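You operate a simulated robot arm through the tools that you are given. There is no shell and no other tool.

You are at the controls of a simulated two-armed robot. One attempt, no reset.

Task
Bend the tube in the bender to about 60, then on to about 90.
Fine: shut the black knob over it first, swing the lever back after each bend, open the knob at the end. The tube stays in the bender.

The check looks at the end state, three seconds after you hand in, the way a careful person would. Anything else that was tipped, shoved, dropped, spilled or broken makes it a failure.

Robot
Two 7-joint arms with fingered hands on one trunk, on a base that drives. Base frame: it is fixed to the floor where the robot stands at the start and does not move with it; the origin is under the middle of the robot, x ahead of it, y to its left, z up; the surface under the hand at the start is at about z = 900. Units: mm, degrees, N and s.
The left shoulder is at the start at [44, 173, 1170], the right one opposite. With the tool pointing down near the work surface each hand reaches from about 380 to 780 mm from the robot's upright axis, wherever it stands, measured 20 degrees to its own side. Places, roughly: black knob of the bender [500, -100, 1000]; steel tube with square blue collar (18x2x2 cm) [500, -100, 1000]; steel tube with square red collars (18x2x2 cm) [700, -100, 900]; steel tube with square yellow coll (18x2x2 cm) [800, -100, 900]. Payload 3.5 kg a hand.
The TCP of each hand is the grasp point between the finger pads, 25 mm short of the fingertips. In the tool frame z runs along the fingers and y along their closing line. Largest opening 88 mm; the body of the gripper starts 29 mm behind the TCP. The gripper is a hand of 3 fingers: y runs from the thumb to the fingers, the wrist lies at [-13, -97, -162] in the tool frame, and closing takes about 1.5 s.
Orientation is that of the tool frame in the base frame, as a unit quaternion [x, y, z, w]. With the fingers straight down and the wrist toward the robot, the tool's x, y and z point along [0, 1, 0], [1, 0, 0] and [0, 0, -1] of the base frame.

Tools
- The arms move only by the tool apply_moves. It takes "left_rows", "right_rows" or both (then of equal length, played together; a hand with none holds still); each is one flat list of numbers, 6 for each row, row after row: the shift along the base's x, y, z in units of 300 mm (1.0 is 300 mm), then the turn, a rotation vector about the base's x, y, z in units of 60 degrees (1.0 is 60 degrees). In form: [x, y, z, ax, ay, az, x, y, z, ax, ay, az, ...]. A call has 1 to 20 rows; each row is the pose to reach, as a shift and turn from the pose commanded when the call began. "left_grip" and "right_grip" are, for a hand that has rows, the opening, from 0 (shut) to 1 (fully open), set as the call begins (left out, the last holds). A call with a number of a shift or a turn outside -1 to 1 is refused whole. A row lasts 0.2 s, in which the tool goes at most 50 mm and 8.6 degrees; a call with a longer step from one row to the next is refused whole, and so is a gripper value outside its range. Where a pose cannot be reached the arm comes as near as it can. A force on the tool above 40 N (or 10 N above the force at the start of the call, whichever is more), or a blocked arm, ends the call early, and 0.2 s more pass. The fingers move at their own pace (about 72 mm/s each) and stop on an object; they squeeze with about 27 N. The grip force told is the motor's: it shows also when the fingers shut on nothing. Time passes only in rows, and 0.2 s behind the last, so rows that repeat a pose let the fingers close. It gives the time, the measured TCP pose, the force on the tool (base axes), the opening and the grip force at its end, in the units of the frame above (readings bear some noise), with the torque about the TCP (base axes, N m) and any sound that the robot's microphone picked up, and new pictures: "pictures" is both (left out), scene, wrist or none (wrist: the cameras of the hands that moved).
- Cameras (640 x 400 px; columns grow to the right, rows downward): "scene" is now at [130.4, -41.5, 1404.3]; the picture's right is [-0.46, -0.89, 0.05], its down [-0.48, 0.20, -0.85] and it looks along [0.75, -0.42, -0.52] (base axes); focal length 216 px, centre (320, 200). "left" rides on the left gripper at [-58, -85, -99] in its tool frame; the picture's right is [-0.67, -0.35, 0.66], its down [0.69, -0.63, 0.37] and it looks along [0.28, 0.69, 0.66] (tool axes); focal length 261 px, centre (320, 200). "right" rides on the right gripper at [58, -85, -99] in its tool frame; the picture's right is [-0.67, 0.35, -0.66], its down [-0.69, -0.63, 0.37] and it looks along [-0.28, 0.69, 0.66] (tool axes); focal length 261 px, centre (320, 200).
- raise_lower(by): slides the trunk up (or, below 0, down) by that many mm; the arms and the scene camera ride with it, the base frame stays. It gives what a move gives, with no picture.
- drive_base(legs): drives the robot by 1 to 6 legs, each [ahead, left, turn to the left] in mm, mm and degrees, along the robot's own axes; the way and the turn of a leg run together, so that a leg with both is an arc; at most 1500 mm and 180 degrees a leg. The arms and the cameras ride along, it lands a little off, and it stops where it bumps. It gives what a move gives, and a new picture of the scene camera.
- move_fingers(index, middle, thumb_bend, thumb_turn, hand): sets how far each is bent, from 0 (flat) to 100 (curled in); at 30 the hand is open as for a grip, at 70 the pads meet at the TCP. One left out holds its place. A second passes; each finger stops where it meets its share of the squeeze, and holds until it gets a number again. A gripper value or a shape takes the hand back. It gives what a move gives, with no picture; readings hold the bend of each and the force on the fingers (four entries, about 0 where the hand has none), thumb and palm. thumb_turn goes from beside the hand (0) to across from the fingers (100), as for a grip.
- hand_shape(shape, hand): the hand has 3 fingers and takes this shape, open, in about a second: jaw (thumb against the fingers, like two jaws); tri (thumb and two fingers); tip (a fingertip pinch); poke (one finger out to press); point (the index stretched); flat (the hand flat); cup (the hand cupped); fist (a fist). The gripper value then closes the fingers along that shape, each until it touches; the sizes above hold for jaw. It gives what a move gives, with no picture.
- pan_tilt(pan, tilt): turns the head with the scene camera to pan (to the left, within 86 degrees either way) and tilt (down, from -29 to 69), counted from straight ahead of the robot. It gives what a move gives, and a new picture of the scene camera.
- locate(camera, pixels): for up to 12 pixels [column, row] of the newest picture of that camera ("zoom" is the newest enlarged one), the place [x, y, z] in the base frame of the surface seen there, good to about 2 mm. No time passes.
- enlarge(camera, box): a new picture of the part [left, top, right, bottom] of that camera's present view, enlarged. No time passes.
- job_done(): hands the job in; it is judged then, once.

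Open the grippers and draw the arms clear of the work before you hand the job in, unless the task says otherwise.

The tools are called by a JSON object that holds its "method" and its "body". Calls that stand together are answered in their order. apply_moves: Moves the arms, as the interface text tells. Its arguments: {"type":"object","properties":{"left_rows":{"type":"array"},"left_grip":{"type":"number"},"right_rows":{"type":"array"},"right_grip":{"type":"number"},"pictures":{"type":"string","enum":["both","scene","wrist","none"]}},"required":[]} The other tools are called the same way: raise_lower (by) slides the trunk up or down; hand_shape (shape, hand) gives the hand a shape; move_fingers (index, middle, thumb_bend, thumb_turn, hand) moves the fingers one by one; drive_base (legs) drives the base; pan_tilt (pan, tilt) turns the head that bears the scene camera; locate (camera, pixels) gives the place of the surface under pixels of a picture; enlarge (camera, box) takes an enlarged picture of a part of a camera's view; job_done () hands the job in.

At the start:

```text
clock: 0.0
left_position: [464.8, -43.8, 1250.1]
left_tool_rot: [0.707, 0.707, 0.0, 0.0]
left_force: [1.2, -0.3, -0.5]
left_wrist_torque: [-0.04, 0.01, 0.02]
left_finger_gap: 88.1
left_gripper_force: 0.1
left_shape: jaw
left_bend: [30.0, 30.0, 30.0, 98.0]
left_finger forces: [0.1, 0.1, 0.0, 0.0, 0.0, 0.1]
right_position: [391.2, -422.0, 1292.1]
right_tool_rot: [0.707, 0.708, -0.001, 0.0]
right_force: [-0.6, -0.2, 0.3]
right_wrist_torque: [0.02, -0.03, -0.02]
right_finger_gap: 88.0
right_gripper_force: 0.1
right_shape: jaw
right_bend: [30.0, 30.0, 30.0, 98.0]
right_finger forces: [0.0, 0.0, 0.0, 0.1, 0.0, 0.0]
trunk travel left (down, up): [-250.0, 205.0]
robot x, y, heading: [3.0, 2.8, 0.2]
head pan, tilt: [-27.6, 25.5]
```

scene: 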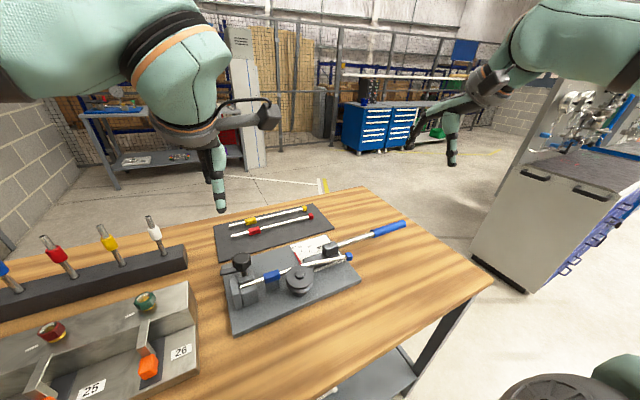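
right: 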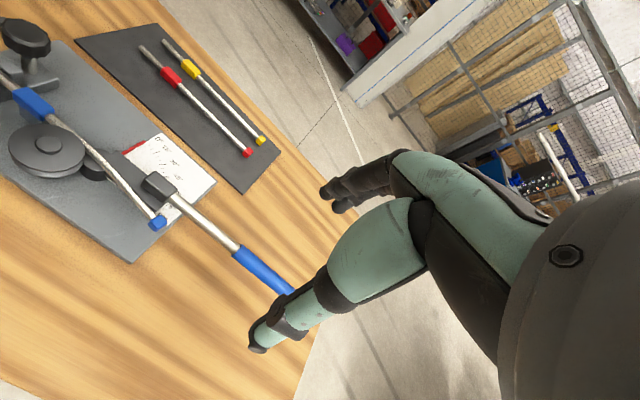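
left: 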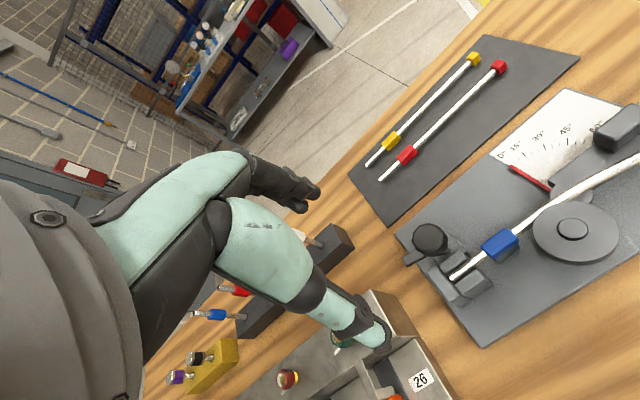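

I start by looking closely at the bender, which sits around (290, 280) in the scene picture.

{"method": "enlarge", "body": {"camera": "scene", "box": [200, 190, 420, 340]}}

{"method": "enlarge", "body": {"camera": "right", "box": [0, 0, 320, 300]}}

{"method": "enlarge", "body": {"camera": "left", "box": [380, 60, 640, 360]}}

```text
2.67 times, centred on (310, 265) of scene
```

zoom: 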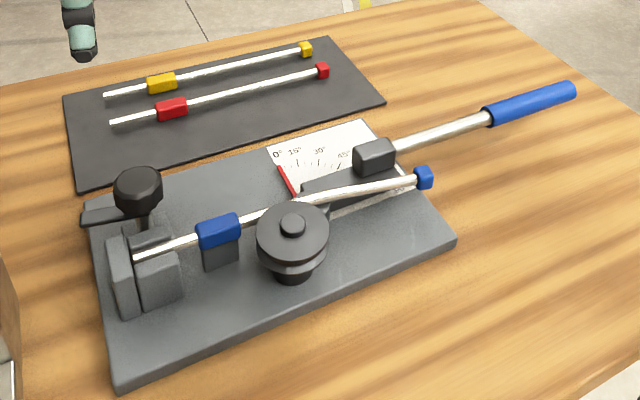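

```text
1.33 times, centred on (160, 150) of right
```

zoom: 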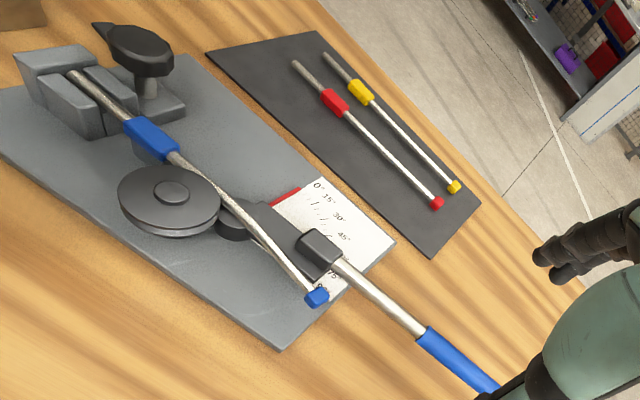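

```text
1.33 times, centred on (510, 210) of left
```

zoom: 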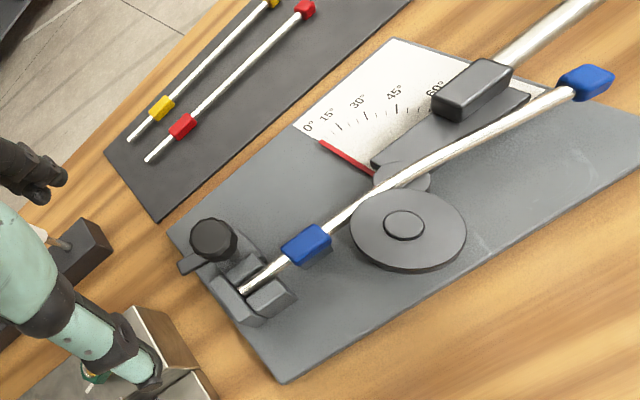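

The bender shows a knob at the left end, a die, a lever to the right and a scale at its far side. I measure the key points in the scene picture.

{"method": "locate", "body": {"camera": "scene", "pixels": [[241, 258], [230, 263], [243, 275], [276, 276], [300, 268], [300, 280], [328, 242], [345, 235], [375, 233], [395, 226], [345, 257], [298, 250]]}}

{"method": "locate", "body": {"camera": "left", "pixels": [[430, 237], [413, 260], [462, 273], [500, 245], [573, 230], [545, 195], [640, 160], [618, 130], [512, 165], [550, 190], [620, 165], [455, 280]]}}

{"method": "enlarge", "body": {"camera": "scene", "box": [215, 240, 295, 310]}}

{"method": "enlarge", "body": {"camera": "left", "box": [390, 200, 550, 320]}}

{"method": "enlarge", "body": {"camera": "right", "box": [0, 0, 150, 120]}}

```text
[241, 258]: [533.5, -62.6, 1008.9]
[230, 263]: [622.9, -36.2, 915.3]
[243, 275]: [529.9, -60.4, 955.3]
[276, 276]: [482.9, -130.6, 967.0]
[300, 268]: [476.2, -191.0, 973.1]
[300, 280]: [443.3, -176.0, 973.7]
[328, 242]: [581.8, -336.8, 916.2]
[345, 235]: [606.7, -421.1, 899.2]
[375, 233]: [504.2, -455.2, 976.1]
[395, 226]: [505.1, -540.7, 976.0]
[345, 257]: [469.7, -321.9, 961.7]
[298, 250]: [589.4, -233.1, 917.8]
```

```text
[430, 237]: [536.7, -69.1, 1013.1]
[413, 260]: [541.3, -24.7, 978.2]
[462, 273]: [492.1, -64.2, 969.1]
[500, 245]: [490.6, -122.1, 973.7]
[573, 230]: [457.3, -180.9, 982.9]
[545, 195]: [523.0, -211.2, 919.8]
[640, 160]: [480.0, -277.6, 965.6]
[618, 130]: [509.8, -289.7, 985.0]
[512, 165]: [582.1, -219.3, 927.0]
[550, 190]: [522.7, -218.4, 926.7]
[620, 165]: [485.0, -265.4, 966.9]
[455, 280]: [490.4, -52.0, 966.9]
```

```text
5.71 times, centred on (255, 275) of scene
```

zoom: 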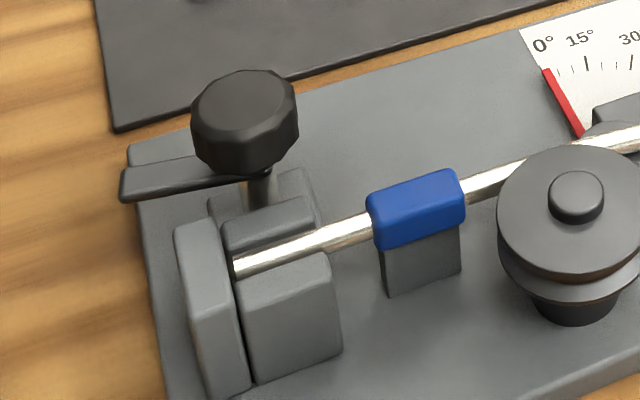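

```text
3.33 times, centred on (470, 260) of left
```

zoom: 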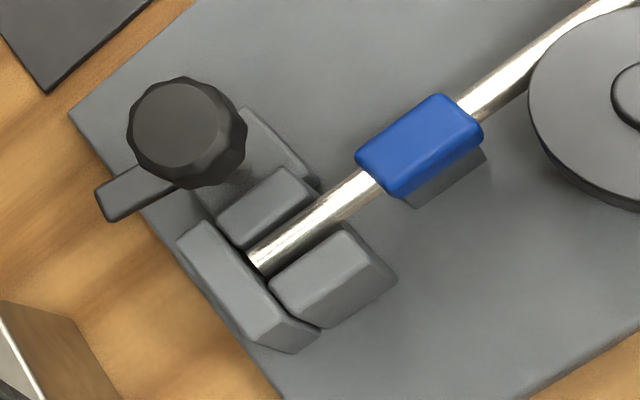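

```text
3.33 times, centred on (75, 60) of right
```

zoom: 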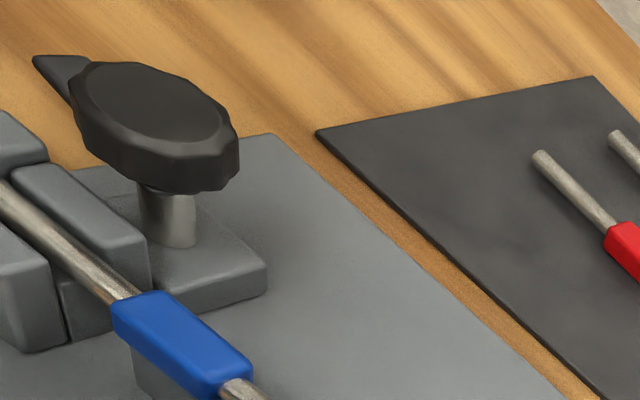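

The knob's arm points to +y, away from the tube, and the lever runs to −y at x≈505. I tilt the head onto the bender to get a cleaner view for measuring.

{"method": "pan_tilt", "body": {"pan": -28, "tilt": 48}}

```text
clock: 0.9
left_position: [463.7, -44.8, 1250.0]
left_tool_rot: [0.707, 0.707, 0.0, 0.001]
left_force: [0.3, -1.2, -0.4]
left_wrist_torque: [-0.02, -0.01, 0.03]
left_finger_gap: 87.7
left_gripper_force: 0.1
left_shape: jaw
left_bend: [30.0, 30.0, 30.0, 98.0]
left_finger forces: [0.1, 0.0, 0.0, 0.1, 0.1, 0.1]
right_position: [391.1, -422.5, 1292.2]
right_tool_rot: [0.707, 0.707, 0.0, 0.0]
right_force: [0.2, -0.4, 0.0]
right_wrist_torque: [0.02, -0.02, 0.03]
right_finger_gap: 87.7
right_gripper_force: 0.0
right_shape: jaw
right_bend: [30.0, 30.0, 30.0, 98.0]
right_finger forces: [0.1, 0.1, 0.0, 0.0, 0.0, 0.0]
trunk travel left (down, up): [-250.0, 205.0]
robot x, y, heading: [1.3, -3.8, -0.0]
head pan, tilt: [-28.0, 48.0]
```

scene: 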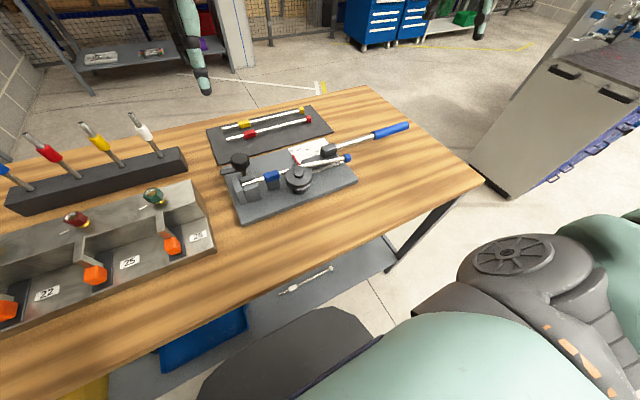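

The bender is now around (295, 175); I enlarge it to get an accurate view of lever, pointer and tube.

{"method": "enlarge", "body": {"camera": "scene", "box": [210, 110, 420, 240]}}

{"method": "locate", "body": {"camera": "scene", "pixels": [[476, 184], [365, 90], [300, 278], [200, 325], [30, 390], [235, 218], [355, 182], [225, 185], [330, 270], [420, 280]]}}

```text
3.05 times, centred on (315, 175) of scene
```

zoom: 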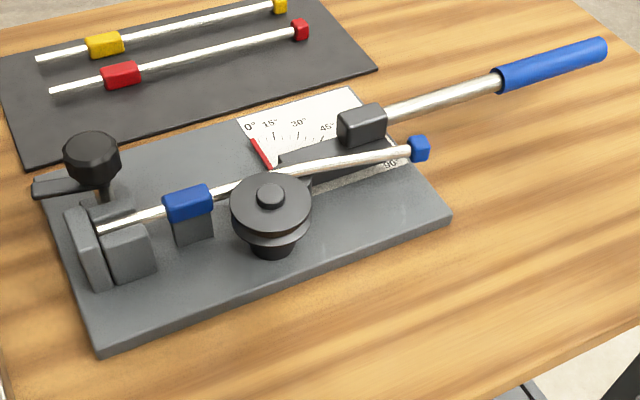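

```text
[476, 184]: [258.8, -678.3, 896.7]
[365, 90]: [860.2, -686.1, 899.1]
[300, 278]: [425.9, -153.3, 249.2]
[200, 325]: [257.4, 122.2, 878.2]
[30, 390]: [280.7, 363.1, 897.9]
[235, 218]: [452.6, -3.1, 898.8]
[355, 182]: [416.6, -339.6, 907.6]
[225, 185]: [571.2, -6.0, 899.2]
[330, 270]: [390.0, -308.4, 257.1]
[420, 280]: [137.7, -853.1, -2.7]
```

Now I locate die, lever, tube, pointer and knob points in the enlarged picture.

{"method": "locate", "body": {"camera": "zoom", "pixels": [[270, 196], [270, 208], [240, 205], [308, 205], [253, 143], [268, 165], [361, 122], [440, 102], [490, 86], [550, 68], [600, 50], [420, 148]]}}

{"method": "locate", "body": {"camera": "zoom", "pixels": [[103, 226], [150, 214], [188, 198], [230, 187], [290, 168], [340, 161], [390, 154], [92, 148], [60, 186], [38, 189], [303, 160], [390, 163]]}}

{"method": "enlarge", "body": {"camera": "scene", "box": [280, 115, 380, 205]}}

```text
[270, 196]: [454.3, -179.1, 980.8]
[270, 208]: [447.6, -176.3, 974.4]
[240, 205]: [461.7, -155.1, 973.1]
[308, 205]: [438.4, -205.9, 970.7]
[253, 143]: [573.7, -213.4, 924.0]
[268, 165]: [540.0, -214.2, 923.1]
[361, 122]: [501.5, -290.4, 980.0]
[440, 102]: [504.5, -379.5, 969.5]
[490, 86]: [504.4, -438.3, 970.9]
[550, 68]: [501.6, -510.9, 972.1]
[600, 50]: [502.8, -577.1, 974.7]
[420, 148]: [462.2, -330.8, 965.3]
```

```text
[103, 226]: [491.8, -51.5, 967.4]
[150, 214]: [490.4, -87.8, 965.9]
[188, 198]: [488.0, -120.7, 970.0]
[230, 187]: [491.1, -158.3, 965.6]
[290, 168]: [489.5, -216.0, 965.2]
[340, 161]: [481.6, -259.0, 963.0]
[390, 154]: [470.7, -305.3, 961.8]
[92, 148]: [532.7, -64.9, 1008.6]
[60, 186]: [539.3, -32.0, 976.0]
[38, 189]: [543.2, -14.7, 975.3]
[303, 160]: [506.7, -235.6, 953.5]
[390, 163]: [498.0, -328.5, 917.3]
```

```text
4.44 times, centred on (330, 160) of scene
```

zoom: 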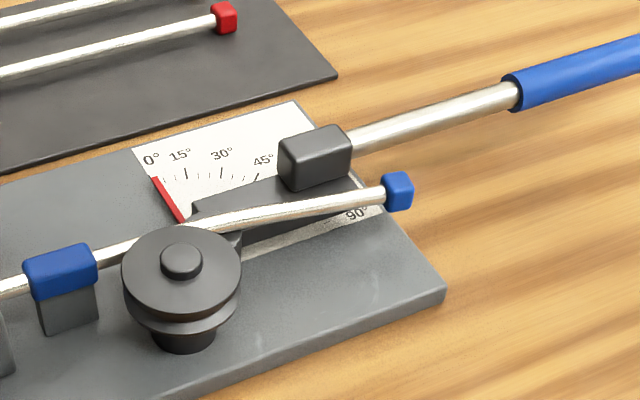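

I locate the scale labels and ticks in this newest zoom to find the scale's centre, and so the lever's pivot.

{"method": "locate", "body": {"camera": "zoom", "pixels": [[151, 160], [180, 154], [221, 154], [263, 160], [357, 212], [155, 178], [182, 217], [187, 174], [222, 174], [257, 178], [172, 176], [205, 175]]}}

{"method": "locate", "body": {"camera": "zoom", "pixels": [[198, 207], [270, 190], [350, 190], [230, 235], [240, 250], [310, 230], [374, 207], [205, 225], [235, 225], [182, 260], [315, 150], [335, 180]]}}

{"method": "enlarge", "body": {"camera": "left", "box": [490, 90, 640, 270]}}

{"method": "enlarge", "body": {"camera": "right", "box": [0, 100, 220, 260]}}

```text
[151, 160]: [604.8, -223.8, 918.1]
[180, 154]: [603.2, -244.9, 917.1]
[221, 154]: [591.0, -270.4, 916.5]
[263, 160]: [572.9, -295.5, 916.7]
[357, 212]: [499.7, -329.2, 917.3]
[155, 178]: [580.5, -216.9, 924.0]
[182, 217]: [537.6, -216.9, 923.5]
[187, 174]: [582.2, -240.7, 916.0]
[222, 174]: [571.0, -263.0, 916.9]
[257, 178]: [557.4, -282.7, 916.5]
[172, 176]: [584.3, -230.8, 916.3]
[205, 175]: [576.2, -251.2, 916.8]
```

```text
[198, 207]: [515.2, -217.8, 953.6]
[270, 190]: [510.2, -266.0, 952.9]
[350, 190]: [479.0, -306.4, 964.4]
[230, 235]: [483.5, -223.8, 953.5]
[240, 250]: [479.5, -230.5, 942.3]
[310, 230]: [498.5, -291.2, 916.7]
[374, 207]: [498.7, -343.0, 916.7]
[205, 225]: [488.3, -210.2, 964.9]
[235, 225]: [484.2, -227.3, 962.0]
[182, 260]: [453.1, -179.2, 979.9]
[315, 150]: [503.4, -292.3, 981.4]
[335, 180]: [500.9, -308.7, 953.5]
```

```text
2.22 times, centred on (565, 180) of left
```

zoom: 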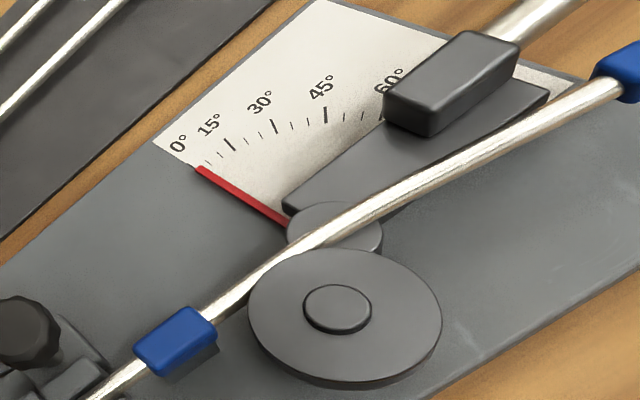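

```text
2.50 times, centred on (110, 180) of right
```

zoom: 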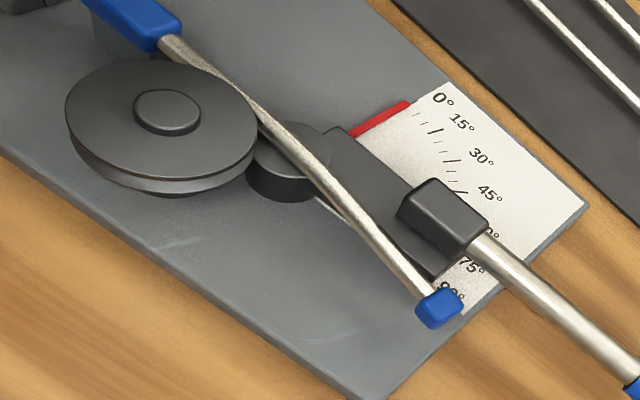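

The scale's centre, and so the pivot, works out to about (500, −220), with the lever along −y at x≈503 and its handle out to y≈−580. The arc comes toward the robot, so I'll need to back the base up a bit; I check the surroundings first.

{"method": "locate", "body": {"camera": "scene", "pixels": [[505, 195], [480, 170], [560, 160], [600, 190], [625, 195], [440, 300], [400, 262]]}}

{"method": "pan_tilt", "body": {"pan": -86, "tilt": 35}}

```text
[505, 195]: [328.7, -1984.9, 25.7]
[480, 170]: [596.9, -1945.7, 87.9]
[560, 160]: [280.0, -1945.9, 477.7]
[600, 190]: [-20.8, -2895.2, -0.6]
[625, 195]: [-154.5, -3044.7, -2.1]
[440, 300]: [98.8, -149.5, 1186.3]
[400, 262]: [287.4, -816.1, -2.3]
```

```text
clock: 2.1
left_position: [464.3, -43.5, 1250.8]
left_tool_rot: [0.708, 0.707, 0.001, 0.0]
left_force: [-0.5, -0.2, -0.2]
left_wrist_torque: [-0.02, 0.04, 0.03]
left_finger_gap: 87.8
left_gripper_force: 0.2
left_shape: jaw
left_bend: [30.0, 30.0, 30.0, 98.0]
left_finger forces: [0.1, 0.1, 0.0, 0.0, 0.1, 0.0]
right_position: [391.0, -421.6, 1292.5]
right_tool_rot: [0.707, 0.707, 0.0, 0.0]
right_force: [-0.2, 0.5, 0.2]
right_wrist_torque: [0.04, 0.0, -0.03]
right_finger_gap: 87.5
right_gripper_force: 0.2
right_shape: jaw
right_bend: [30.0, 30.0, 30.0, 98.0]
right_finger forces: [0.1, 0.0, 0.1, 0.0, 0.0, 0.1]
trunk travel left (down, up): [-250.0, 205.0]
robot x, y, heading: [-1.8, 1.0, -0.0]
head pan, tilt: [-85.9, 35.0]
```

scene: 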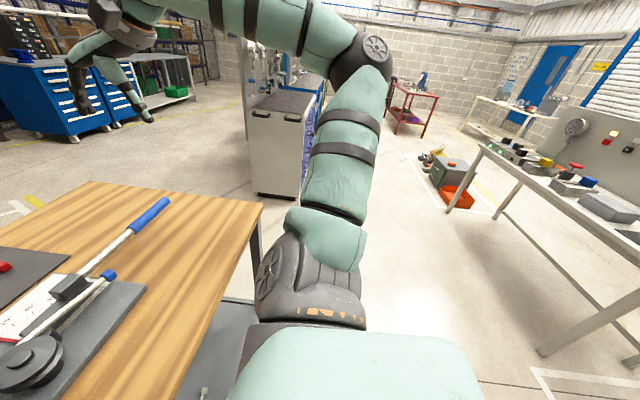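

There's another bench behind to the right (leg around (548, 352)); I measure its distance before choosing how far to back up.

{"method": "locate", "body": {"camera": "scene", "pixels": [[545, 352], [450, 205], [620, 250], [560, 385], [630, 380], [500, 170]]}}

{"method": "pan_tilt", "body": {"pan": 80, "tilt": 35}}

```text
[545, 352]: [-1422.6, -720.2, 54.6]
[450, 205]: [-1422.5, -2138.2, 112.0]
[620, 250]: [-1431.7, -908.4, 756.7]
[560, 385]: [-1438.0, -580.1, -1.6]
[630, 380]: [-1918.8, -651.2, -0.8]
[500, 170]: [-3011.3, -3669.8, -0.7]
```

```text
clock: 4.7
left_position: [464.3, -43.8, 1250.5]
left_tool_rot: [0.707, 0.707, -0.001, 0.0]
left_force: [0.4, 0.4, -0.3]
left_wrist_torque: [-0.01, -0.01, -0.02]
left_finger_gap: 87.4
left_gripper_force: 0.1
left_shape: jaw
left_bend: [30.0, 30.0, 30.0, 98.0]
left_finger forces: [0.0, 0.1, 0.0, 0.0, 0.1, 0.0]
right_position: [393.0, -421.8, 1291.5]
right_tool_rot: [0.707, 0.707, 0.0, 0.0]
right_force: [0.3, -0.1, 1.0]
right_wrist_torque: [-0.01, 0.02, 0.0]
right_finger_gap: 87.9
right_gripper_force: 0.1
right_shape: jaw
right_bend: [30.0, 30.0, 30.0, 98.0]
right_finger forces: [0.0, 0.0, 0.0, 0.0, 0.0, 0.0]
trunk travel left (down, up): [-250.0, 205.0]
robot x, y, heading: [4.4, 2.1, 0.2]
head pan, tilt: [80.0, 35.0]
```

scene: 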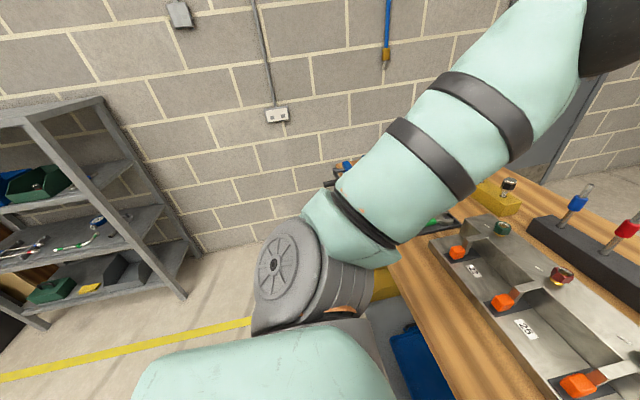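

Nothing is close behind (bench at x≈−1420), so I drive back 160 and right 120, then point the head at the bender again.

{"method": "drive_base", "body": {"legs": [[-160, -120, 0]]}}

{"method": "pan_tilt", "body": {"pan": -8, "tilt": 36}}

```text
clock: 6.2
left_position: [306.6, -162.8, 1250.4]
left_tool_rot: [0.708, 0.706, -0.001, 0.0]
left_force: [-0.1, -0.1, 0.6]
left_wrist_torque: [-0.02, -0.01, -0.01]
left_finger_gap: 87.9
left_gripper_force: 0.0
left_shape: jaw
left_bend: [30.0, 30.0, 30.0, 98.0]
left_finger forces: [0.0, 0.0, 0.1, 0.0, 0.0, 0.0]
right_position: [234.5, -540.1, 1291.6]
right_tool_rot: [0.707, 0.707, -0.002, -0.001]
right_force: [1.0, 0.9, -0.3]
right_wrist_torque: [0.01, -0.05, -0.02]
right_finger_gap: 87.7
right_gripper_force: 0.1
right_shape: jaw
right_bend: [30.0, 30.0, 30.0, 98.0]
right_finger forces: [0.1, 0.1, 0.0, 0.0, 0.1, 0.0]
trunk travel left (down, up): [-250.0, 205.0]
robot x, y, heading: [-159.9, -118.7, -0.4]
head pan, tilt: [80.0, 35.0]
```

scene: 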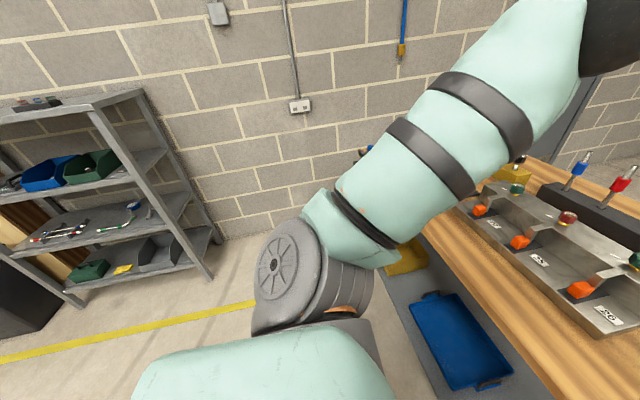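

```text
clock: 7.9
left_position: [304.6, -163.8, 1249.6]
left_tool_rot: [0.708, 0.706, 0.0, 0.0]
left_force: [0.0, 0.4, -0.3]
left_wrist_torque: [0.02, -0.01, 0.01]
left_finger_gap: 87.5
left_gripper_force: 0.0
left_shape: jaw
left_bend: [30.0, 30.0, 30.0, 98.0]
left_finger forces: [0.0, 0.0, 0.0, 0.0, 0.0, 0.0]
right_position: [233.9, -541.7, 1292.8]
right_tool_rot: [0.707, 0.707, 0.0, 0.0]
right_force: [-0.5, 0.6, 0.9]
right_wrist_torque: [0.0, 0.01, 0.01]
right_finger_gap: 87.8
right_gripper_force: 0.1
right_shape: jaw
right_bend: [30.0, 30.0, 30.0, 98.0]
right_finger forces: [0.1, 0.0, 0.0, 0.1, 0.0, 0.1]
trunk travel left (down, up): [-250.0, 205.0]
robot x, y, heading: [-159.6, -122.0, -0.1]
head pan, tilt: [-8.0, 36.0]
```

scene: 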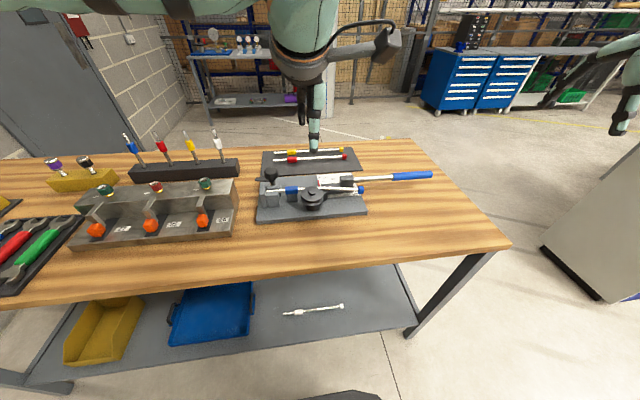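

The view is clear. I bring the left hand above the knob at about (535, −67, 1110), turned −50° about z so that it has room to turn the knob by +100°.

{"method": "apply_moves", "body": {"left_rows": [0.096, 0.04, -0.058, 0, 0, -0.104, 0.192, 0.081, -0.117, 0, 0, -0.208, 0.288, 0.121, -0.175, 0, 0, -0.312, 0.383, 0.162, -0.233, 0, 0, -0.417, 0.479, 0.202, -0.292, 0, 0, -0.521, 0.575, 0.242, -0.35, 0, 0, -0.625, 0.671, 0.283, -0.408, 0, 0, -0.729, 0.767, 0.323, -0.467, 0, 0, -0.833, 0.767, 0.323, -0.467, 0, 0, -0.833], "left_grip": 1}}

```text
clock: 9.9
left_position: [447.8, -102.4, 1162.5]
left_tool_rot: [0.872, 0.49, -0.001, 0.0]
left_force: [0.4, -0.1, 0.3]
left_wrist_torque: [0.02, 0.01, -0.04]
left_finger_gap: 87.7
left_gripper_force: 0.0
left_shape: jaw
left_bend: [30.0, 30.0, 30.0, 98.0]
left_finger forces: [0.0, 0.0, 0.1, 0.1, 0.0, 0.0]
left hand out of reach, approached as far as the arm can: row 6, 7, 8, 9
right_position: [230.9, -541.7, 1291.9]
right_tool_rot: [0.707, 0.707, 0.0, -0.001]
right_force: [0.5, 2.0, -0.4]
right_wrist_torque: [0.01, 0.05, -0.02]
right_finger_gap: 87.7
right_gripper_force: 0.2
right_shape: jaw
right_bend: [30.0, 30.0, 30.0, 98.0]
right_finger forces: [0.1, 0.0, 0.0, 0.0, 0.0, 0.0]
trunk travel left (down, up): [-250.0, 205.0]
robot x, y, heading: [-161.1, -119.9, -0.1]
head pan, tilt: [-8.0, 36.0]
```

scene: 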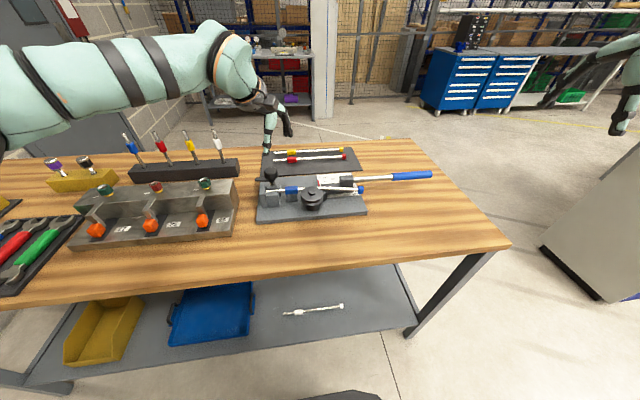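
left: 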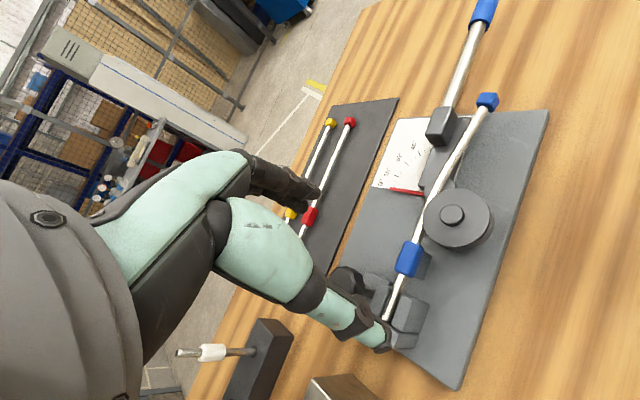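

The left arm is at its limit here (stopped near x=448). For the knob I drive closer again: 130 ahead and 70 left.

{"method": "drive_base", "body": {"legs": [[130, 70, 0]]}}

```text
clock: 11.2
left_position: [576.0, -33.5, 1164.4]
left_tool_rot: [0.871, 0.491, 0.001, 0.0]
left_force: [-0.5, 0.1, 0.7]
left_wrist_torque: [-0.05, -0.01, -0.01]
left_finger_gap: 87.6
left_gripper_force: 0.1
left_shape: jaw
left_bend: [30.0, 30.0, 30.0, 98.0]
left_finger forces: [0.0, 0.1, 0.0, 0.0, 0.0, 0.1]
right_position: [361.5, -472.4, 1292.1]
right_tool_rot: [0.707, 0.707, 0.002, 0.0]
right_force: [-0.2, -0.8, 0.7]
right_wrist_torque: [-0.01, -0.02, -0.01]
right_finger_gap: 87.7
right_gripper_force: 0.1
right_shape: jaw
right_bend: [30.0, 30.0, 30.0, 98.0]
right_finger forces: [0.0, 0.0, 0.0, 0.0, 0.0, 0.0]
trunk travel left (down, up): [-250.0, 205.0]
robot x, y, heading: [-29.4, -51.5, 0.1]
head pan, tilt: [-8.0, 36.0]
```

scene: 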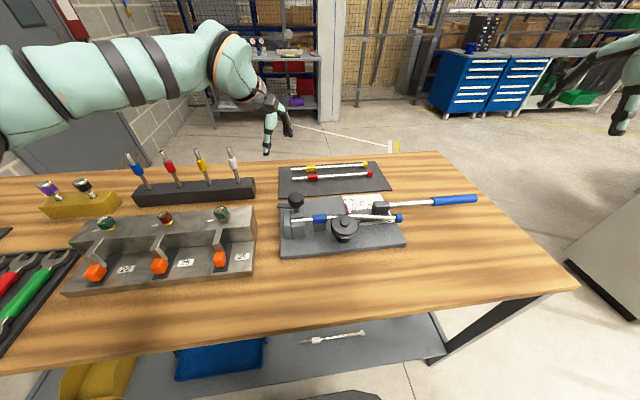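

The base now stands at (−29, −51); the left hand is at (576, −33, 1164), turned about −31°. I move it to above the knob and finish the turn to −50°.

{"method": "apply_moves", "body": {"left_rows": [-0.034, -0.028, -0.045, 0, 0, -0.08, -0.068, -0.056, -0.09, 0, 0, -0.16, -0.102, -0.084, -0.135, 0, 0, -0.24, -0.137, -0.112, -0.18, 0, 0, -0.317, -0.137, -0.112, -0.18, 0, 0, -0.317]}}

```text
clock: 12.4
left_position: [573.4, -36.5, 1156.3]
left_tool_rot: [0.881, 0.473, 0.0, 0.0]
left_force: [0.2, -0.5, -0.5]
left_wrist_torque: [0.05, 0.06, -0.02]
left_finger_gap: 88.0
left_gripper_force: 0.1
left_shape: jaw
left_bend: [30.0, 30.0, 30.0, 98.0]
left_finger forces: [0.1, 0.0, 0.0, 0.0, 0.0, 0.0]
left hand out of reach, approached as far as the arm can: row 1, 2, 3, 4, 5
right_position: [363.7, -470.5, 1294.5]
right_tool_rot: [0.707, 0.707, -0.001, 0.0]
right_force: [-0.2, 0.6, -0.7]
right_wrist_torque: [-0.01, -0.02, -0.01]
right_finger_gap: 87.6
right_gripper_force: 0.1
right_shape: jaw
right_bend: [30.0, 30.0, 30.0, 98.0]
right_finger forces: [0.0, 0.1, 0.0, 0.1, 0.1, 0.1]
trunk travel left (down, up): [-250.0, 205.0]
robot x, y, heading: [-28.0, -49.6, -0.3]
head pan, tilt: [-8.0, 36.0]
```

scene: 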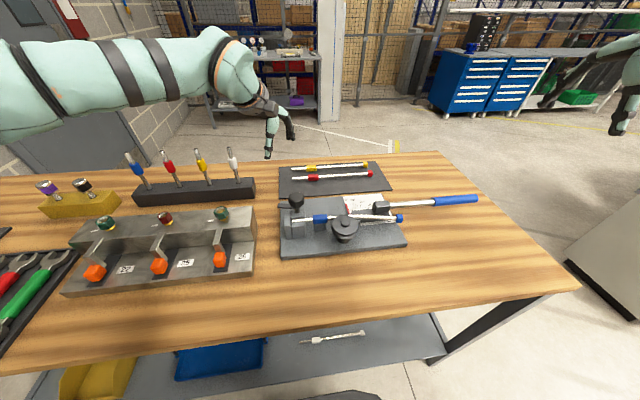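
left: 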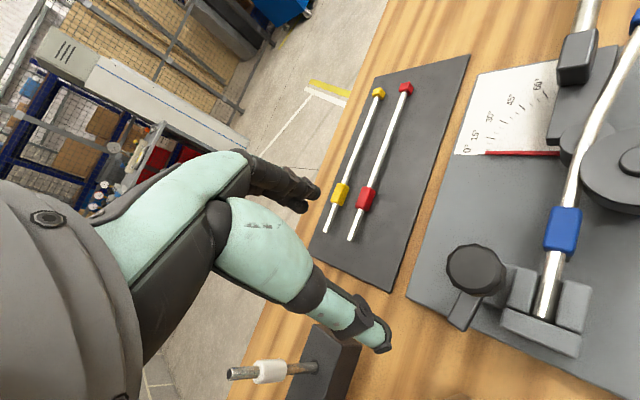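

The hand barely moved; the commanded pose was apparently left at the earlier unreachable one. I command a move back toward an easy pose (turn +69°, up and back) and read where it ends to learn the true commanded pose.

{"method": "apply_moves", "body": {"left_rows": [-0.046, -0.011, 0.035, 0, 0, 0.128, -0.092, -0.022, 0.07, 0, 0, 0.256, -0.138, -0.033, 0.104, 0, 0, 0.383, -0.184, -0.044, 0.139, 0, 0, 0.511, -0.23, -0.056, 0.174, 0, 0, 0.639, -0.276, -0.067, 0.209, 0, 0, 0.767, -0.322, -0.078, 0.244, 0, 0, 0.894, -0.367, -0.089, 0.278, 0, 0, 1.0, -0.413, -0.1, 0.313, 0, 0, 1.0, -0.413, -0.1, 0.313, 0, 0, 1.0], "pictures": "wrist"}}

```text
clock: 14.6
left_position: [450.8, -65.2, 1250.4]
left_tool_rot: [0.526, 0.85, 0.0, -0.001]
left_force: [0.0, 0.0, -0.5]
left_wrist_torque: [0.02, 0.03, 0.0]
left_finger_gap: 87.9
left_gripper_force: 0.0
left_shape: jaw
left_bend: [30.0, 30.0, 30.0, 98.0]
left_finger forces: [0.1, 0.0, 0.0, 0.0, 0.0, 0.1]
right_position: [363.9, -472.3, 1292.7]
right_tool_rot: [0.707, 0.707, 0.001, 0.0]
right_force: [-0.2, 0.5, 0.7]
right_wrist_torque: [-0.02, 0.0, 0.0]
right_finger_gap: 87.7
right_gripper_force: 0.0
right_shape: jaw
right_bend: [30.0, 30.0, 30.0, 98.0]
right_finger forces: [0.1, 0.0, 0.0, 0.0, 0.0, 0.0]
trunk travel left (down, up): [-250.0, 205.0]
robot x, y, heading: [-24.1, -51.4, -0.1]
head pan, tilt: [-8.0, 36.0]
```

left: 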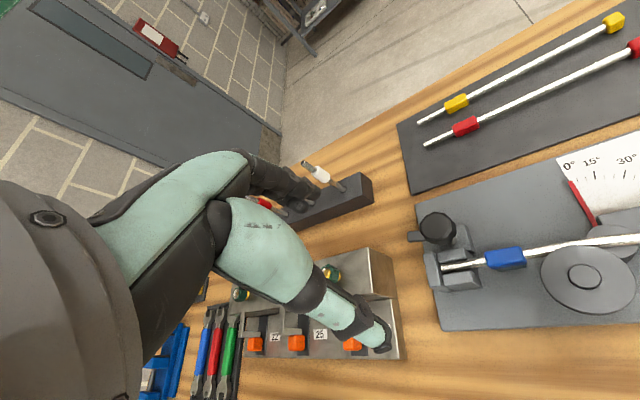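

The commanded pose does follow the reached one: the hand is now at (451, −65, 1250) with a turn of +26°. I move it over the knob and test how far it can turn the positive way in free air.

{"method": "apply_moves", "body": {"left_rows": [0.07, -0.002, -0.117, 0, 0, 0, 0.14, -0.004, -0.233, 0, 0, 0, 0.21, -0.005, -0.35, 0, 0, 0, 0.28, -0.007, -0.467, 0, 0, 0, 0.28, -0.007, -0.467, 0, 0, 0.125, 0.28, -0.007, -0.467, 0, 0, 0.25, 0.28, -0.007, -0.467, 0, 0, 0.375, 0.28, -0.007, -0.467, 0, 0, 0.5, 0.28, -0.007, -0.467, 0, 0, 0.625, 0.28, -0.007, -0.467, 0, 0, 0.75, 0.28, -0.007, -0.467, 0, 0, 0.875, 0.28, -0.007, -0.467, 0, 0, 1.0, 0.28, -0.007, -0.467, 0, 0, 1.0], "pictures": "both"}}

```text
clock: 17.6
left_position: [555.1, -26.0, 1126.9]
left_tool_rot: [0.018, 1.0, -0.024, 0.008]
left_force: [-0.6, 0.0, 0.9]
left_wrist_torque: [0.01, -0.01, -0.01]
left_finger_gap: 87.7
left_gripper_force: 0.0
left_shape: jaw
left_bend: [30.0, 30.0, 30.0, 98.0]
left_finger forces: [0.1, 0.0, 0.0, 0.0, 0.0, 0.0]
left hand out of reach, approached as far as the arm can: row 12, 13
right_position: [363.6, -471.7, 1292.1]
right_tool_rot: [0.707, 0.707, -0.001, 0.0]
right_force: [0.2, 0.9, 0.3]
right_wrist_torque: [-0.04, 0.0, -0.04]
right_finger_gap: 87.6
right_gripper_force: 0.0
right_shape: jaw
right_bend: [30.0, 30.0, 30.0, 98.0]
right_finger forces: [0.0, 0.0, 0.0, 0.1, 0.1, 0.0]
trunk travel left (down, up): [-250.0, 205.0]
robot x, y, heading: [-27.3, -49.6, 0.2]
head pan, tilt: [-8.0, 36.0]
stopped in row 13 (left hand): the arm was blocked; the commanded pose is now the measured one
```

scene: 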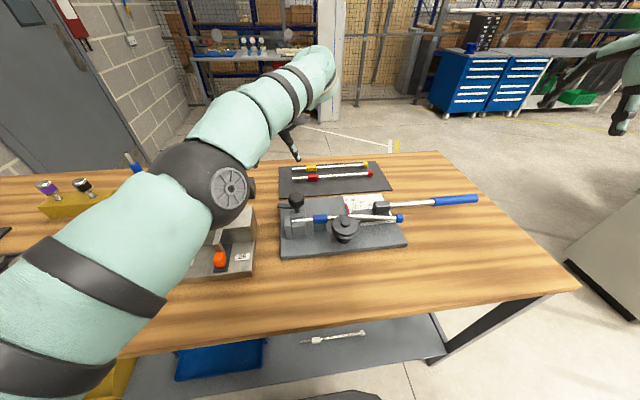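
left: 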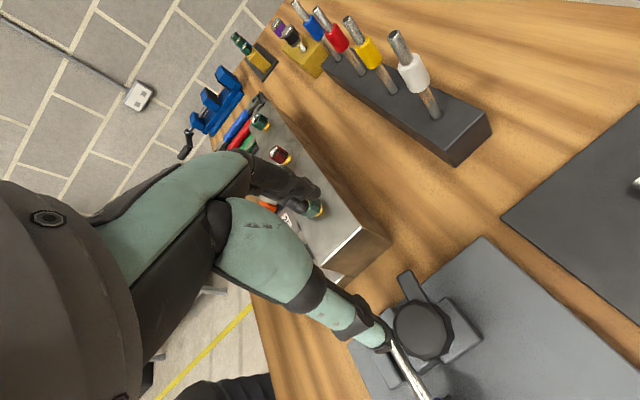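

The arm blocked near a turn of +88° with the elbow swung low over the grey fixture. I turn back the same way and then check that nothing there was touched.

{"method": "apply_moves", "body": {"left_rows": [0, 0, 0.03, 0, 0, -0.125, 0, 0, 0.03, 0, 0, -0.25, 0, 0, 0.03, 0, 0, -0.375, -0.02, -0.04, 0.03, 0, 0, -0.5, -0.04, -0.08, 0.03, 0, 0, -0.625, -0.06, -0.12, 0.03, 0, 0, -0.75, -0.067, -0.137, 0.0, 0, 0, -0.875, -0.067, -0.137, -0.03, 0, 0, -1.0, -0.067, -0.137, -0.03, 0, 0, -1.0]}}

```text
clock: 19.6
left_position: [533.0, -69.2, 1120.3]
left_tool_rot: [0.518, 0.855, -0.025, -0.003]
left_force: [-0.2, 0.2, -0.5]
left_wrist_torque: [-0.01, -0.02, -0.05]
left_finger_gap: 87.9
left_gripper_force: 0.0
left_shape: jaw
left_bend: [30.0, 30.0, 30.0, 98.0]
left_finger forces: [0.1, 0.0, 0.1, 0.0, 0.0, 0.1]
right_position: [362.8, -472.3, 1293.7]
right_tool_rot: [0.707, 0.707, 0.0, 0.0]
right_force: [-0.9, 0.4, 0.5]
right_wrist_torque: [0.01, -0.03, 0.03]
right_finger_gap: 87.9
right_gripper_force: 0.1
right_shape: jaw
right_bend: [30.0, 30.0, 30.0, 98.0]
right_finger forces: [0.0, 0.0, 0.0, 0.1, 0.0, 0.1]
trunk travel left (down, up): [-250.0, 205.0]
robot x, y, heading: [-28.7, -50.8, -0.2]
head pan, tilt: [-8.0, 36.0]
```

scene: 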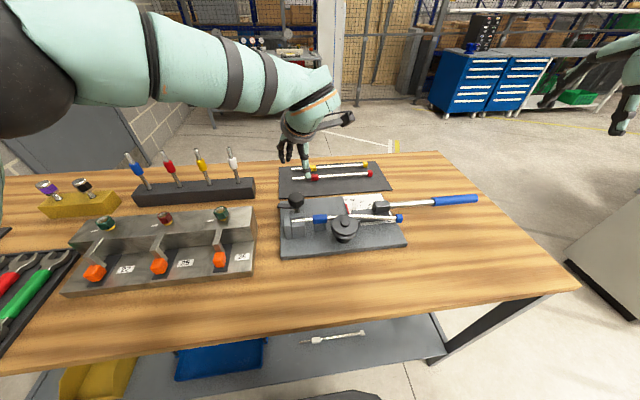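
left: 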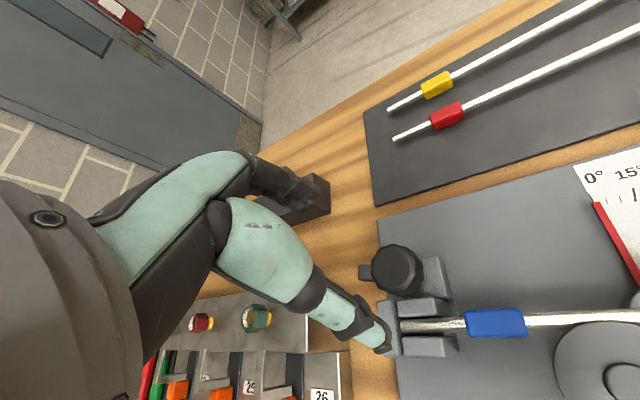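

The fixture and tools look unchanged from before. The hand is over the knob at (533, −69, 1120) with a turn of +27° and a 3° tilt; I remove the tilt first.

{"method": "apply_moves", "body": {"left_rows": [0.003, 0.003, 0, 0.038, -0.03, 0, 0.007, 0.007, -0.03, 0.038, -0.03, 0, 0.007, 0.007, -0.03, 0.038, -0.03, 0], "pictures": "none"}}

{"method": "enlarge", "body": {"camera": "scene", "box": [20, 140, 300, 320]}}

```text
clock: 20.4
left_position: [535.8, -67.0, 1110.7]
left_tool_rot: [0.518, 0.856, 0.001, 0.0]
left_force: [-0.5, -0.3, 0.2]
left_wrist_torque: [0.04, 0.02, 0.0]
left_finger_gap: 87.8
left_gripper_force: 0.1
left_shape: jaw
left_bend: [30.0, 30.0, 30.0, 98.0]
left_finger forces: [0.0, 0.0, 0.0, 0.1, 0.0, 0.0]
right_position: [363.2, -471.2, 1293.0]
right_tool_rot: [0.707, 0.707, 0.0, 0.0]
right_force: [-0.5, -1.3, 0.1]
right_wrist_torque: [0.03, 0.01, -0.03]
right_finger_gap: 87.3
right_gripper_force: 0.1
right_shape: jaw
right_bend: [30.0, 30.0, 30.0, 98.0]
right_finger forces: [0.0, 0.1, 0.0, 0.0, 0.0, 0.0]
trunk travel left (down, up): [-250.0, 205.0]
robot x, y, heading: [-28.8, -49.4, 0.1]
head pan, tilt: [-8.0, 36.0]
```

```text
2.22 times, centred on (160, 230) of scene
```

zoom: 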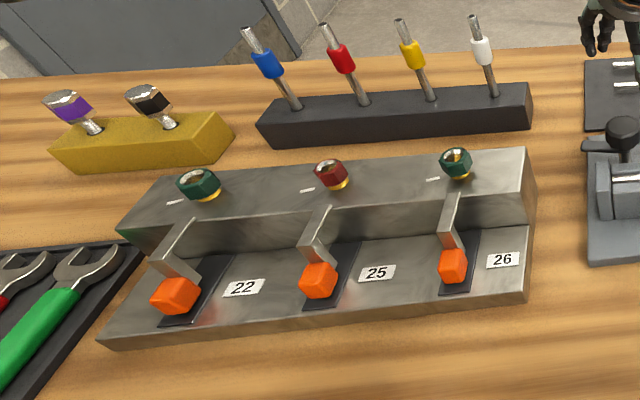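

All fine there. Now I turn the hand to about −25° at the same spot, at hover height.

{"method": "apply_moves", "body": {"left_rows": [0, 0, 0, 0, 0, -0.125, 0, 0, 0, 0, 0, -0.25, 0, 0, 0, 0, 0, -0.375, 0, 0, 0, 0, 0, -0.5, 0, 0, 0, 0, 0, -0.625, 0, 0, 0, 0, 0, -0.75, 0, 0, 0, 0, 0, -0.875, 0, 0, 0, 0, 0, -0.875]}}

```text
clock: 22.2
left_position: [535.4, -67.1, 1111.3]
left_tool_rot: [0.843, 0.538, 0.0, 0.001]
left_force: [0.1, -0.4, 0.3]
left_wrist_torque: [-0.03, -0.02, -0.01]
left_finger_gap: 87.8
left_gripper_force: 0.1
left_shape: jaw
left_bend: [30.0, 30.0, 30.0, 98.0]
left_finger forces: [0.0, 0.1, 0.0, 0.0, 0.1, 0.1]
right_position: [363.4, -471.9, 1292.4]
right_tool_rot: [0.707, 0.707, 0.0, 0.0]
right_force: [0.4, 0.5, 0.7]
right_wrist_torque: [0.01, -0.01, 0.01]
right_finger_gap: 87.8
right_gripper_force: 0.0
right_shape: jaw
right_bend: [30.0, 30.0, 30.0, 98.0]
right_finger forces: [0.0, 0.0, 0.0, 0.0, 0.0, 0.0]
trunk travel left (down, up): [-250.0, 205.0]
robot x, y, heading: [-28.5, -47.2, -0.1]
head pan, tilt: [-8.0, 36.0]
```

scene: 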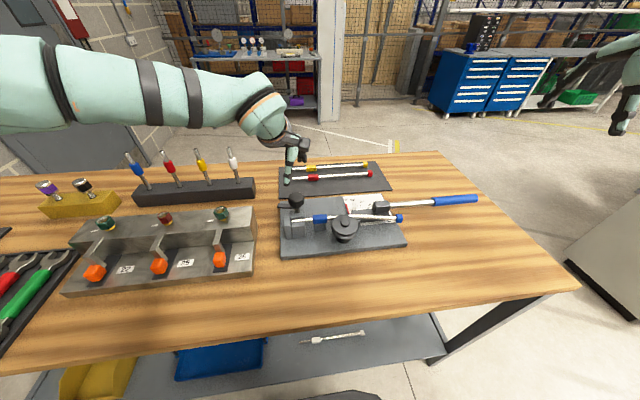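
left: 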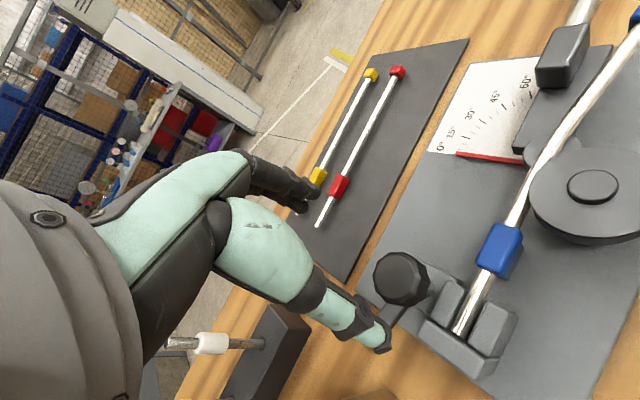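

The hand stands at −25° over the knob, seen at (400, 278) in the left picture. I measure the knob again to set the grip.

{"method": "locate", "body": {"camera": "left", "pixels": [[400, 276], [380, 270], [425, 280], [398, 258], [408, 298], [388, 340], [382, 345], [400, 310], [455, 325], [445, 300]]}}

{"method": "enlarge", "body": {"camera": "left", "box": [340, 220, 480, 360]}}

{"method": "enlarge", "body": {"camera": "scene", "box": [265, 140, 345, 260]}}

```text
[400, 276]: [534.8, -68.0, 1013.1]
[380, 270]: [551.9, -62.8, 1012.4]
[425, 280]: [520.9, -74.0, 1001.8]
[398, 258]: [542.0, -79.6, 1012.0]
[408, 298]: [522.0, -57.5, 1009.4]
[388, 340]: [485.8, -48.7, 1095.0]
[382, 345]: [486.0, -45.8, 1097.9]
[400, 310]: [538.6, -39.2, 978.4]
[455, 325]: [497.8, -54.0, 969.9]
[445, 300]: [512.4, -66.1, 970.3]
```

```text
2.86 times, centred on (410, 290) of left
```

zoom: 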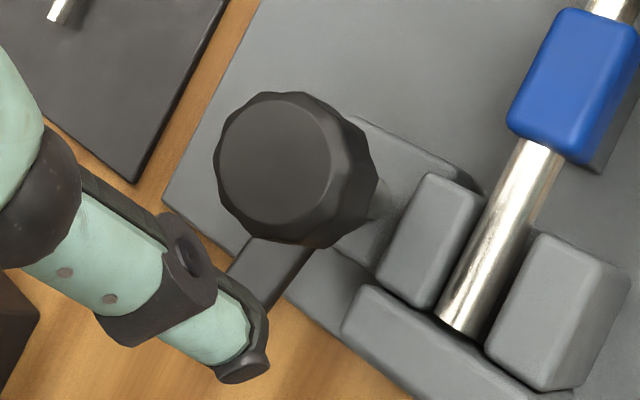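

```text
3.33 times, centred on (305, 200) of scene
```

zoom: 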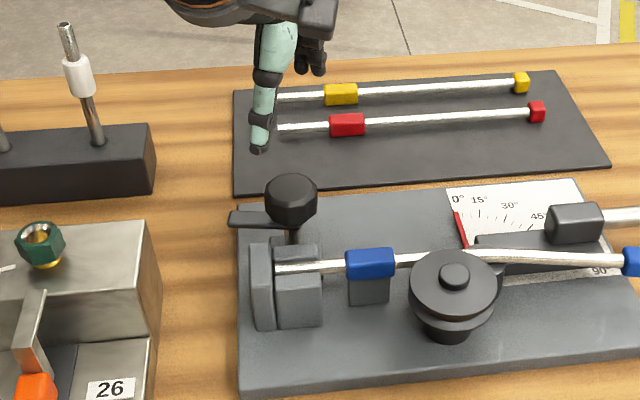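

Knob centre is at (536, −68), top at z=1013, clamp arm top at z=978. I lower the open hand to TCP z=1010 (fingertips at ~985).

{"method": "apply_moves", "body": {"left_rows": [0.001, -0.001, -0.1, 0, 0, 0, 0.002, -0.003, -0.2, 0, 0, 0, 0.002, -0.003, -0.29, 0, 0, 0, 0.002, -0.003, -0.337, 0, 0, 0, 0.002, -0.003, -0.337, 0, 0, 0], "left_grip": 1}}

```text
clock: 23.4
left_position: [536.2, -68.3, 1011.0]
left_tool_rot: [0.843, 0.538, 0.001, 0.0]
left_force: [0.2, 0.1, 0.8]
left_wrist_torque: [0.01, 0.0, -0.02]
left_finger_gap: 87.9
left_gripper_force: 0.1
left_shape: jaw
left_bend: [30.0, 30.0, 30.0, 98.0]
left_finger forces: [0.1, 0.0, 0.0, 0.0, 0.0, 0.1]
right_position: [363.8, -470.6, 1292.3]
right_tool_rot: [0.707, 0.707, 0.0, 0.0]
right_force: [0.5, 0.0, -0.2]
right_wrist_torque: [-0.04, 0.02, 0.0]
right_finger_gap: 87.6
right_gripper_force: 0.0
right_shape: jaw
right_bend: [30.0, 30.0, 30.0, 98.0]
right_finger forces: [0.0, 0.0, 0.0, 0.0, 0.0, 0.1]
trunk travel left (down, up): [-250.0, 205.0]
robot x, y, heading: [-28.9, -48.4, 0.2]
head pan, tilt: [-8.0, 36.0]
```

scene: 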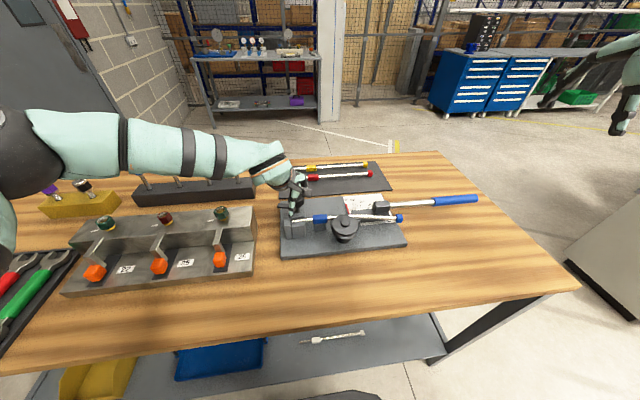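
left: 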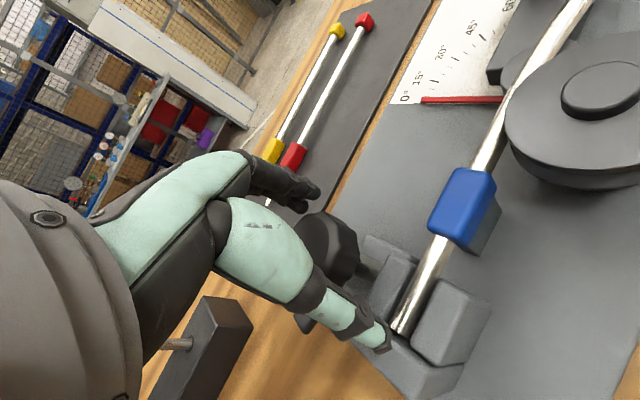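

The open hand is around the knob with no contact force. Now I close it on the knob.

{"method": "apply_moves", "body": {"left_rows": [0, 0, 0, 0, 0, 0, 0, 0, 0, 0, 0, 0, 0, 0, 0, 0, 0, 0, 0, 0, 0, 0, 0, 0, 0, 0, 0, 0, 0, 0, 0, 0, 0, 0, 0, 0, 0, 0, 0, 0, 0, 0], "left_grip": 0, "pictures": "wrist"}}

```text
clock: 25.0
left_position: [537.0, -68.0, 1009.0]
left_tool_rot: [0.843, 0.539, 0.001, 0.001]
left_force: [-2.0, -2.5, -2.4]
left_wrist_torque: [-0.04, 0.08, -0.01]
left_finger_gap: 33.3
left_gripper_force: 26.7
left_shape: jaw
left_bend: [74.0, 48.0, 73.0, 100.0]
left_finger forces: [14.2, 9.0, 0.0, 0.0, 24.0, 0.0]
right_position: [363.6, -471.9, 1292.2]
right_tool_rot: [0.707, 0.707, 0.001, -0.001]
right_force: [0.0, 0.0, 0.0]
right_wrist_torque: [-0.02, 0.01, -0.01]
right_finger_gap: 87.7
right_gripper_force: 0.0
right_shape: jaw
right_bend: [30.0, 30.0, 30.0, 98.0]
right_finger forces: [0.0, 0.0, 0.0, 0.0, 0.1, 0.0]
trunk travel left (down, up): [-250.0, 205.0]
robot x, y, heading: [-33.5, -48.1, 0.0]
head pan, tilt: [-8.0, 36.0]
```

left: 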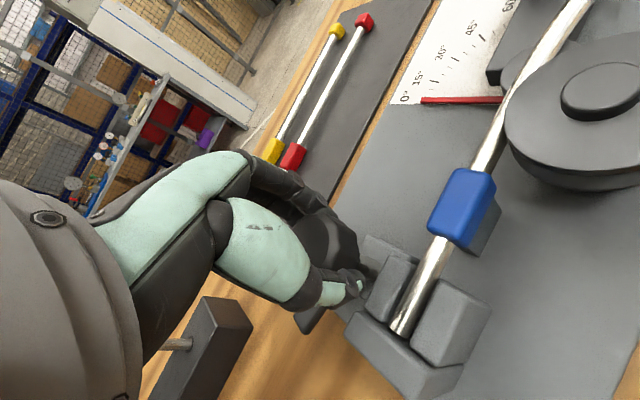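

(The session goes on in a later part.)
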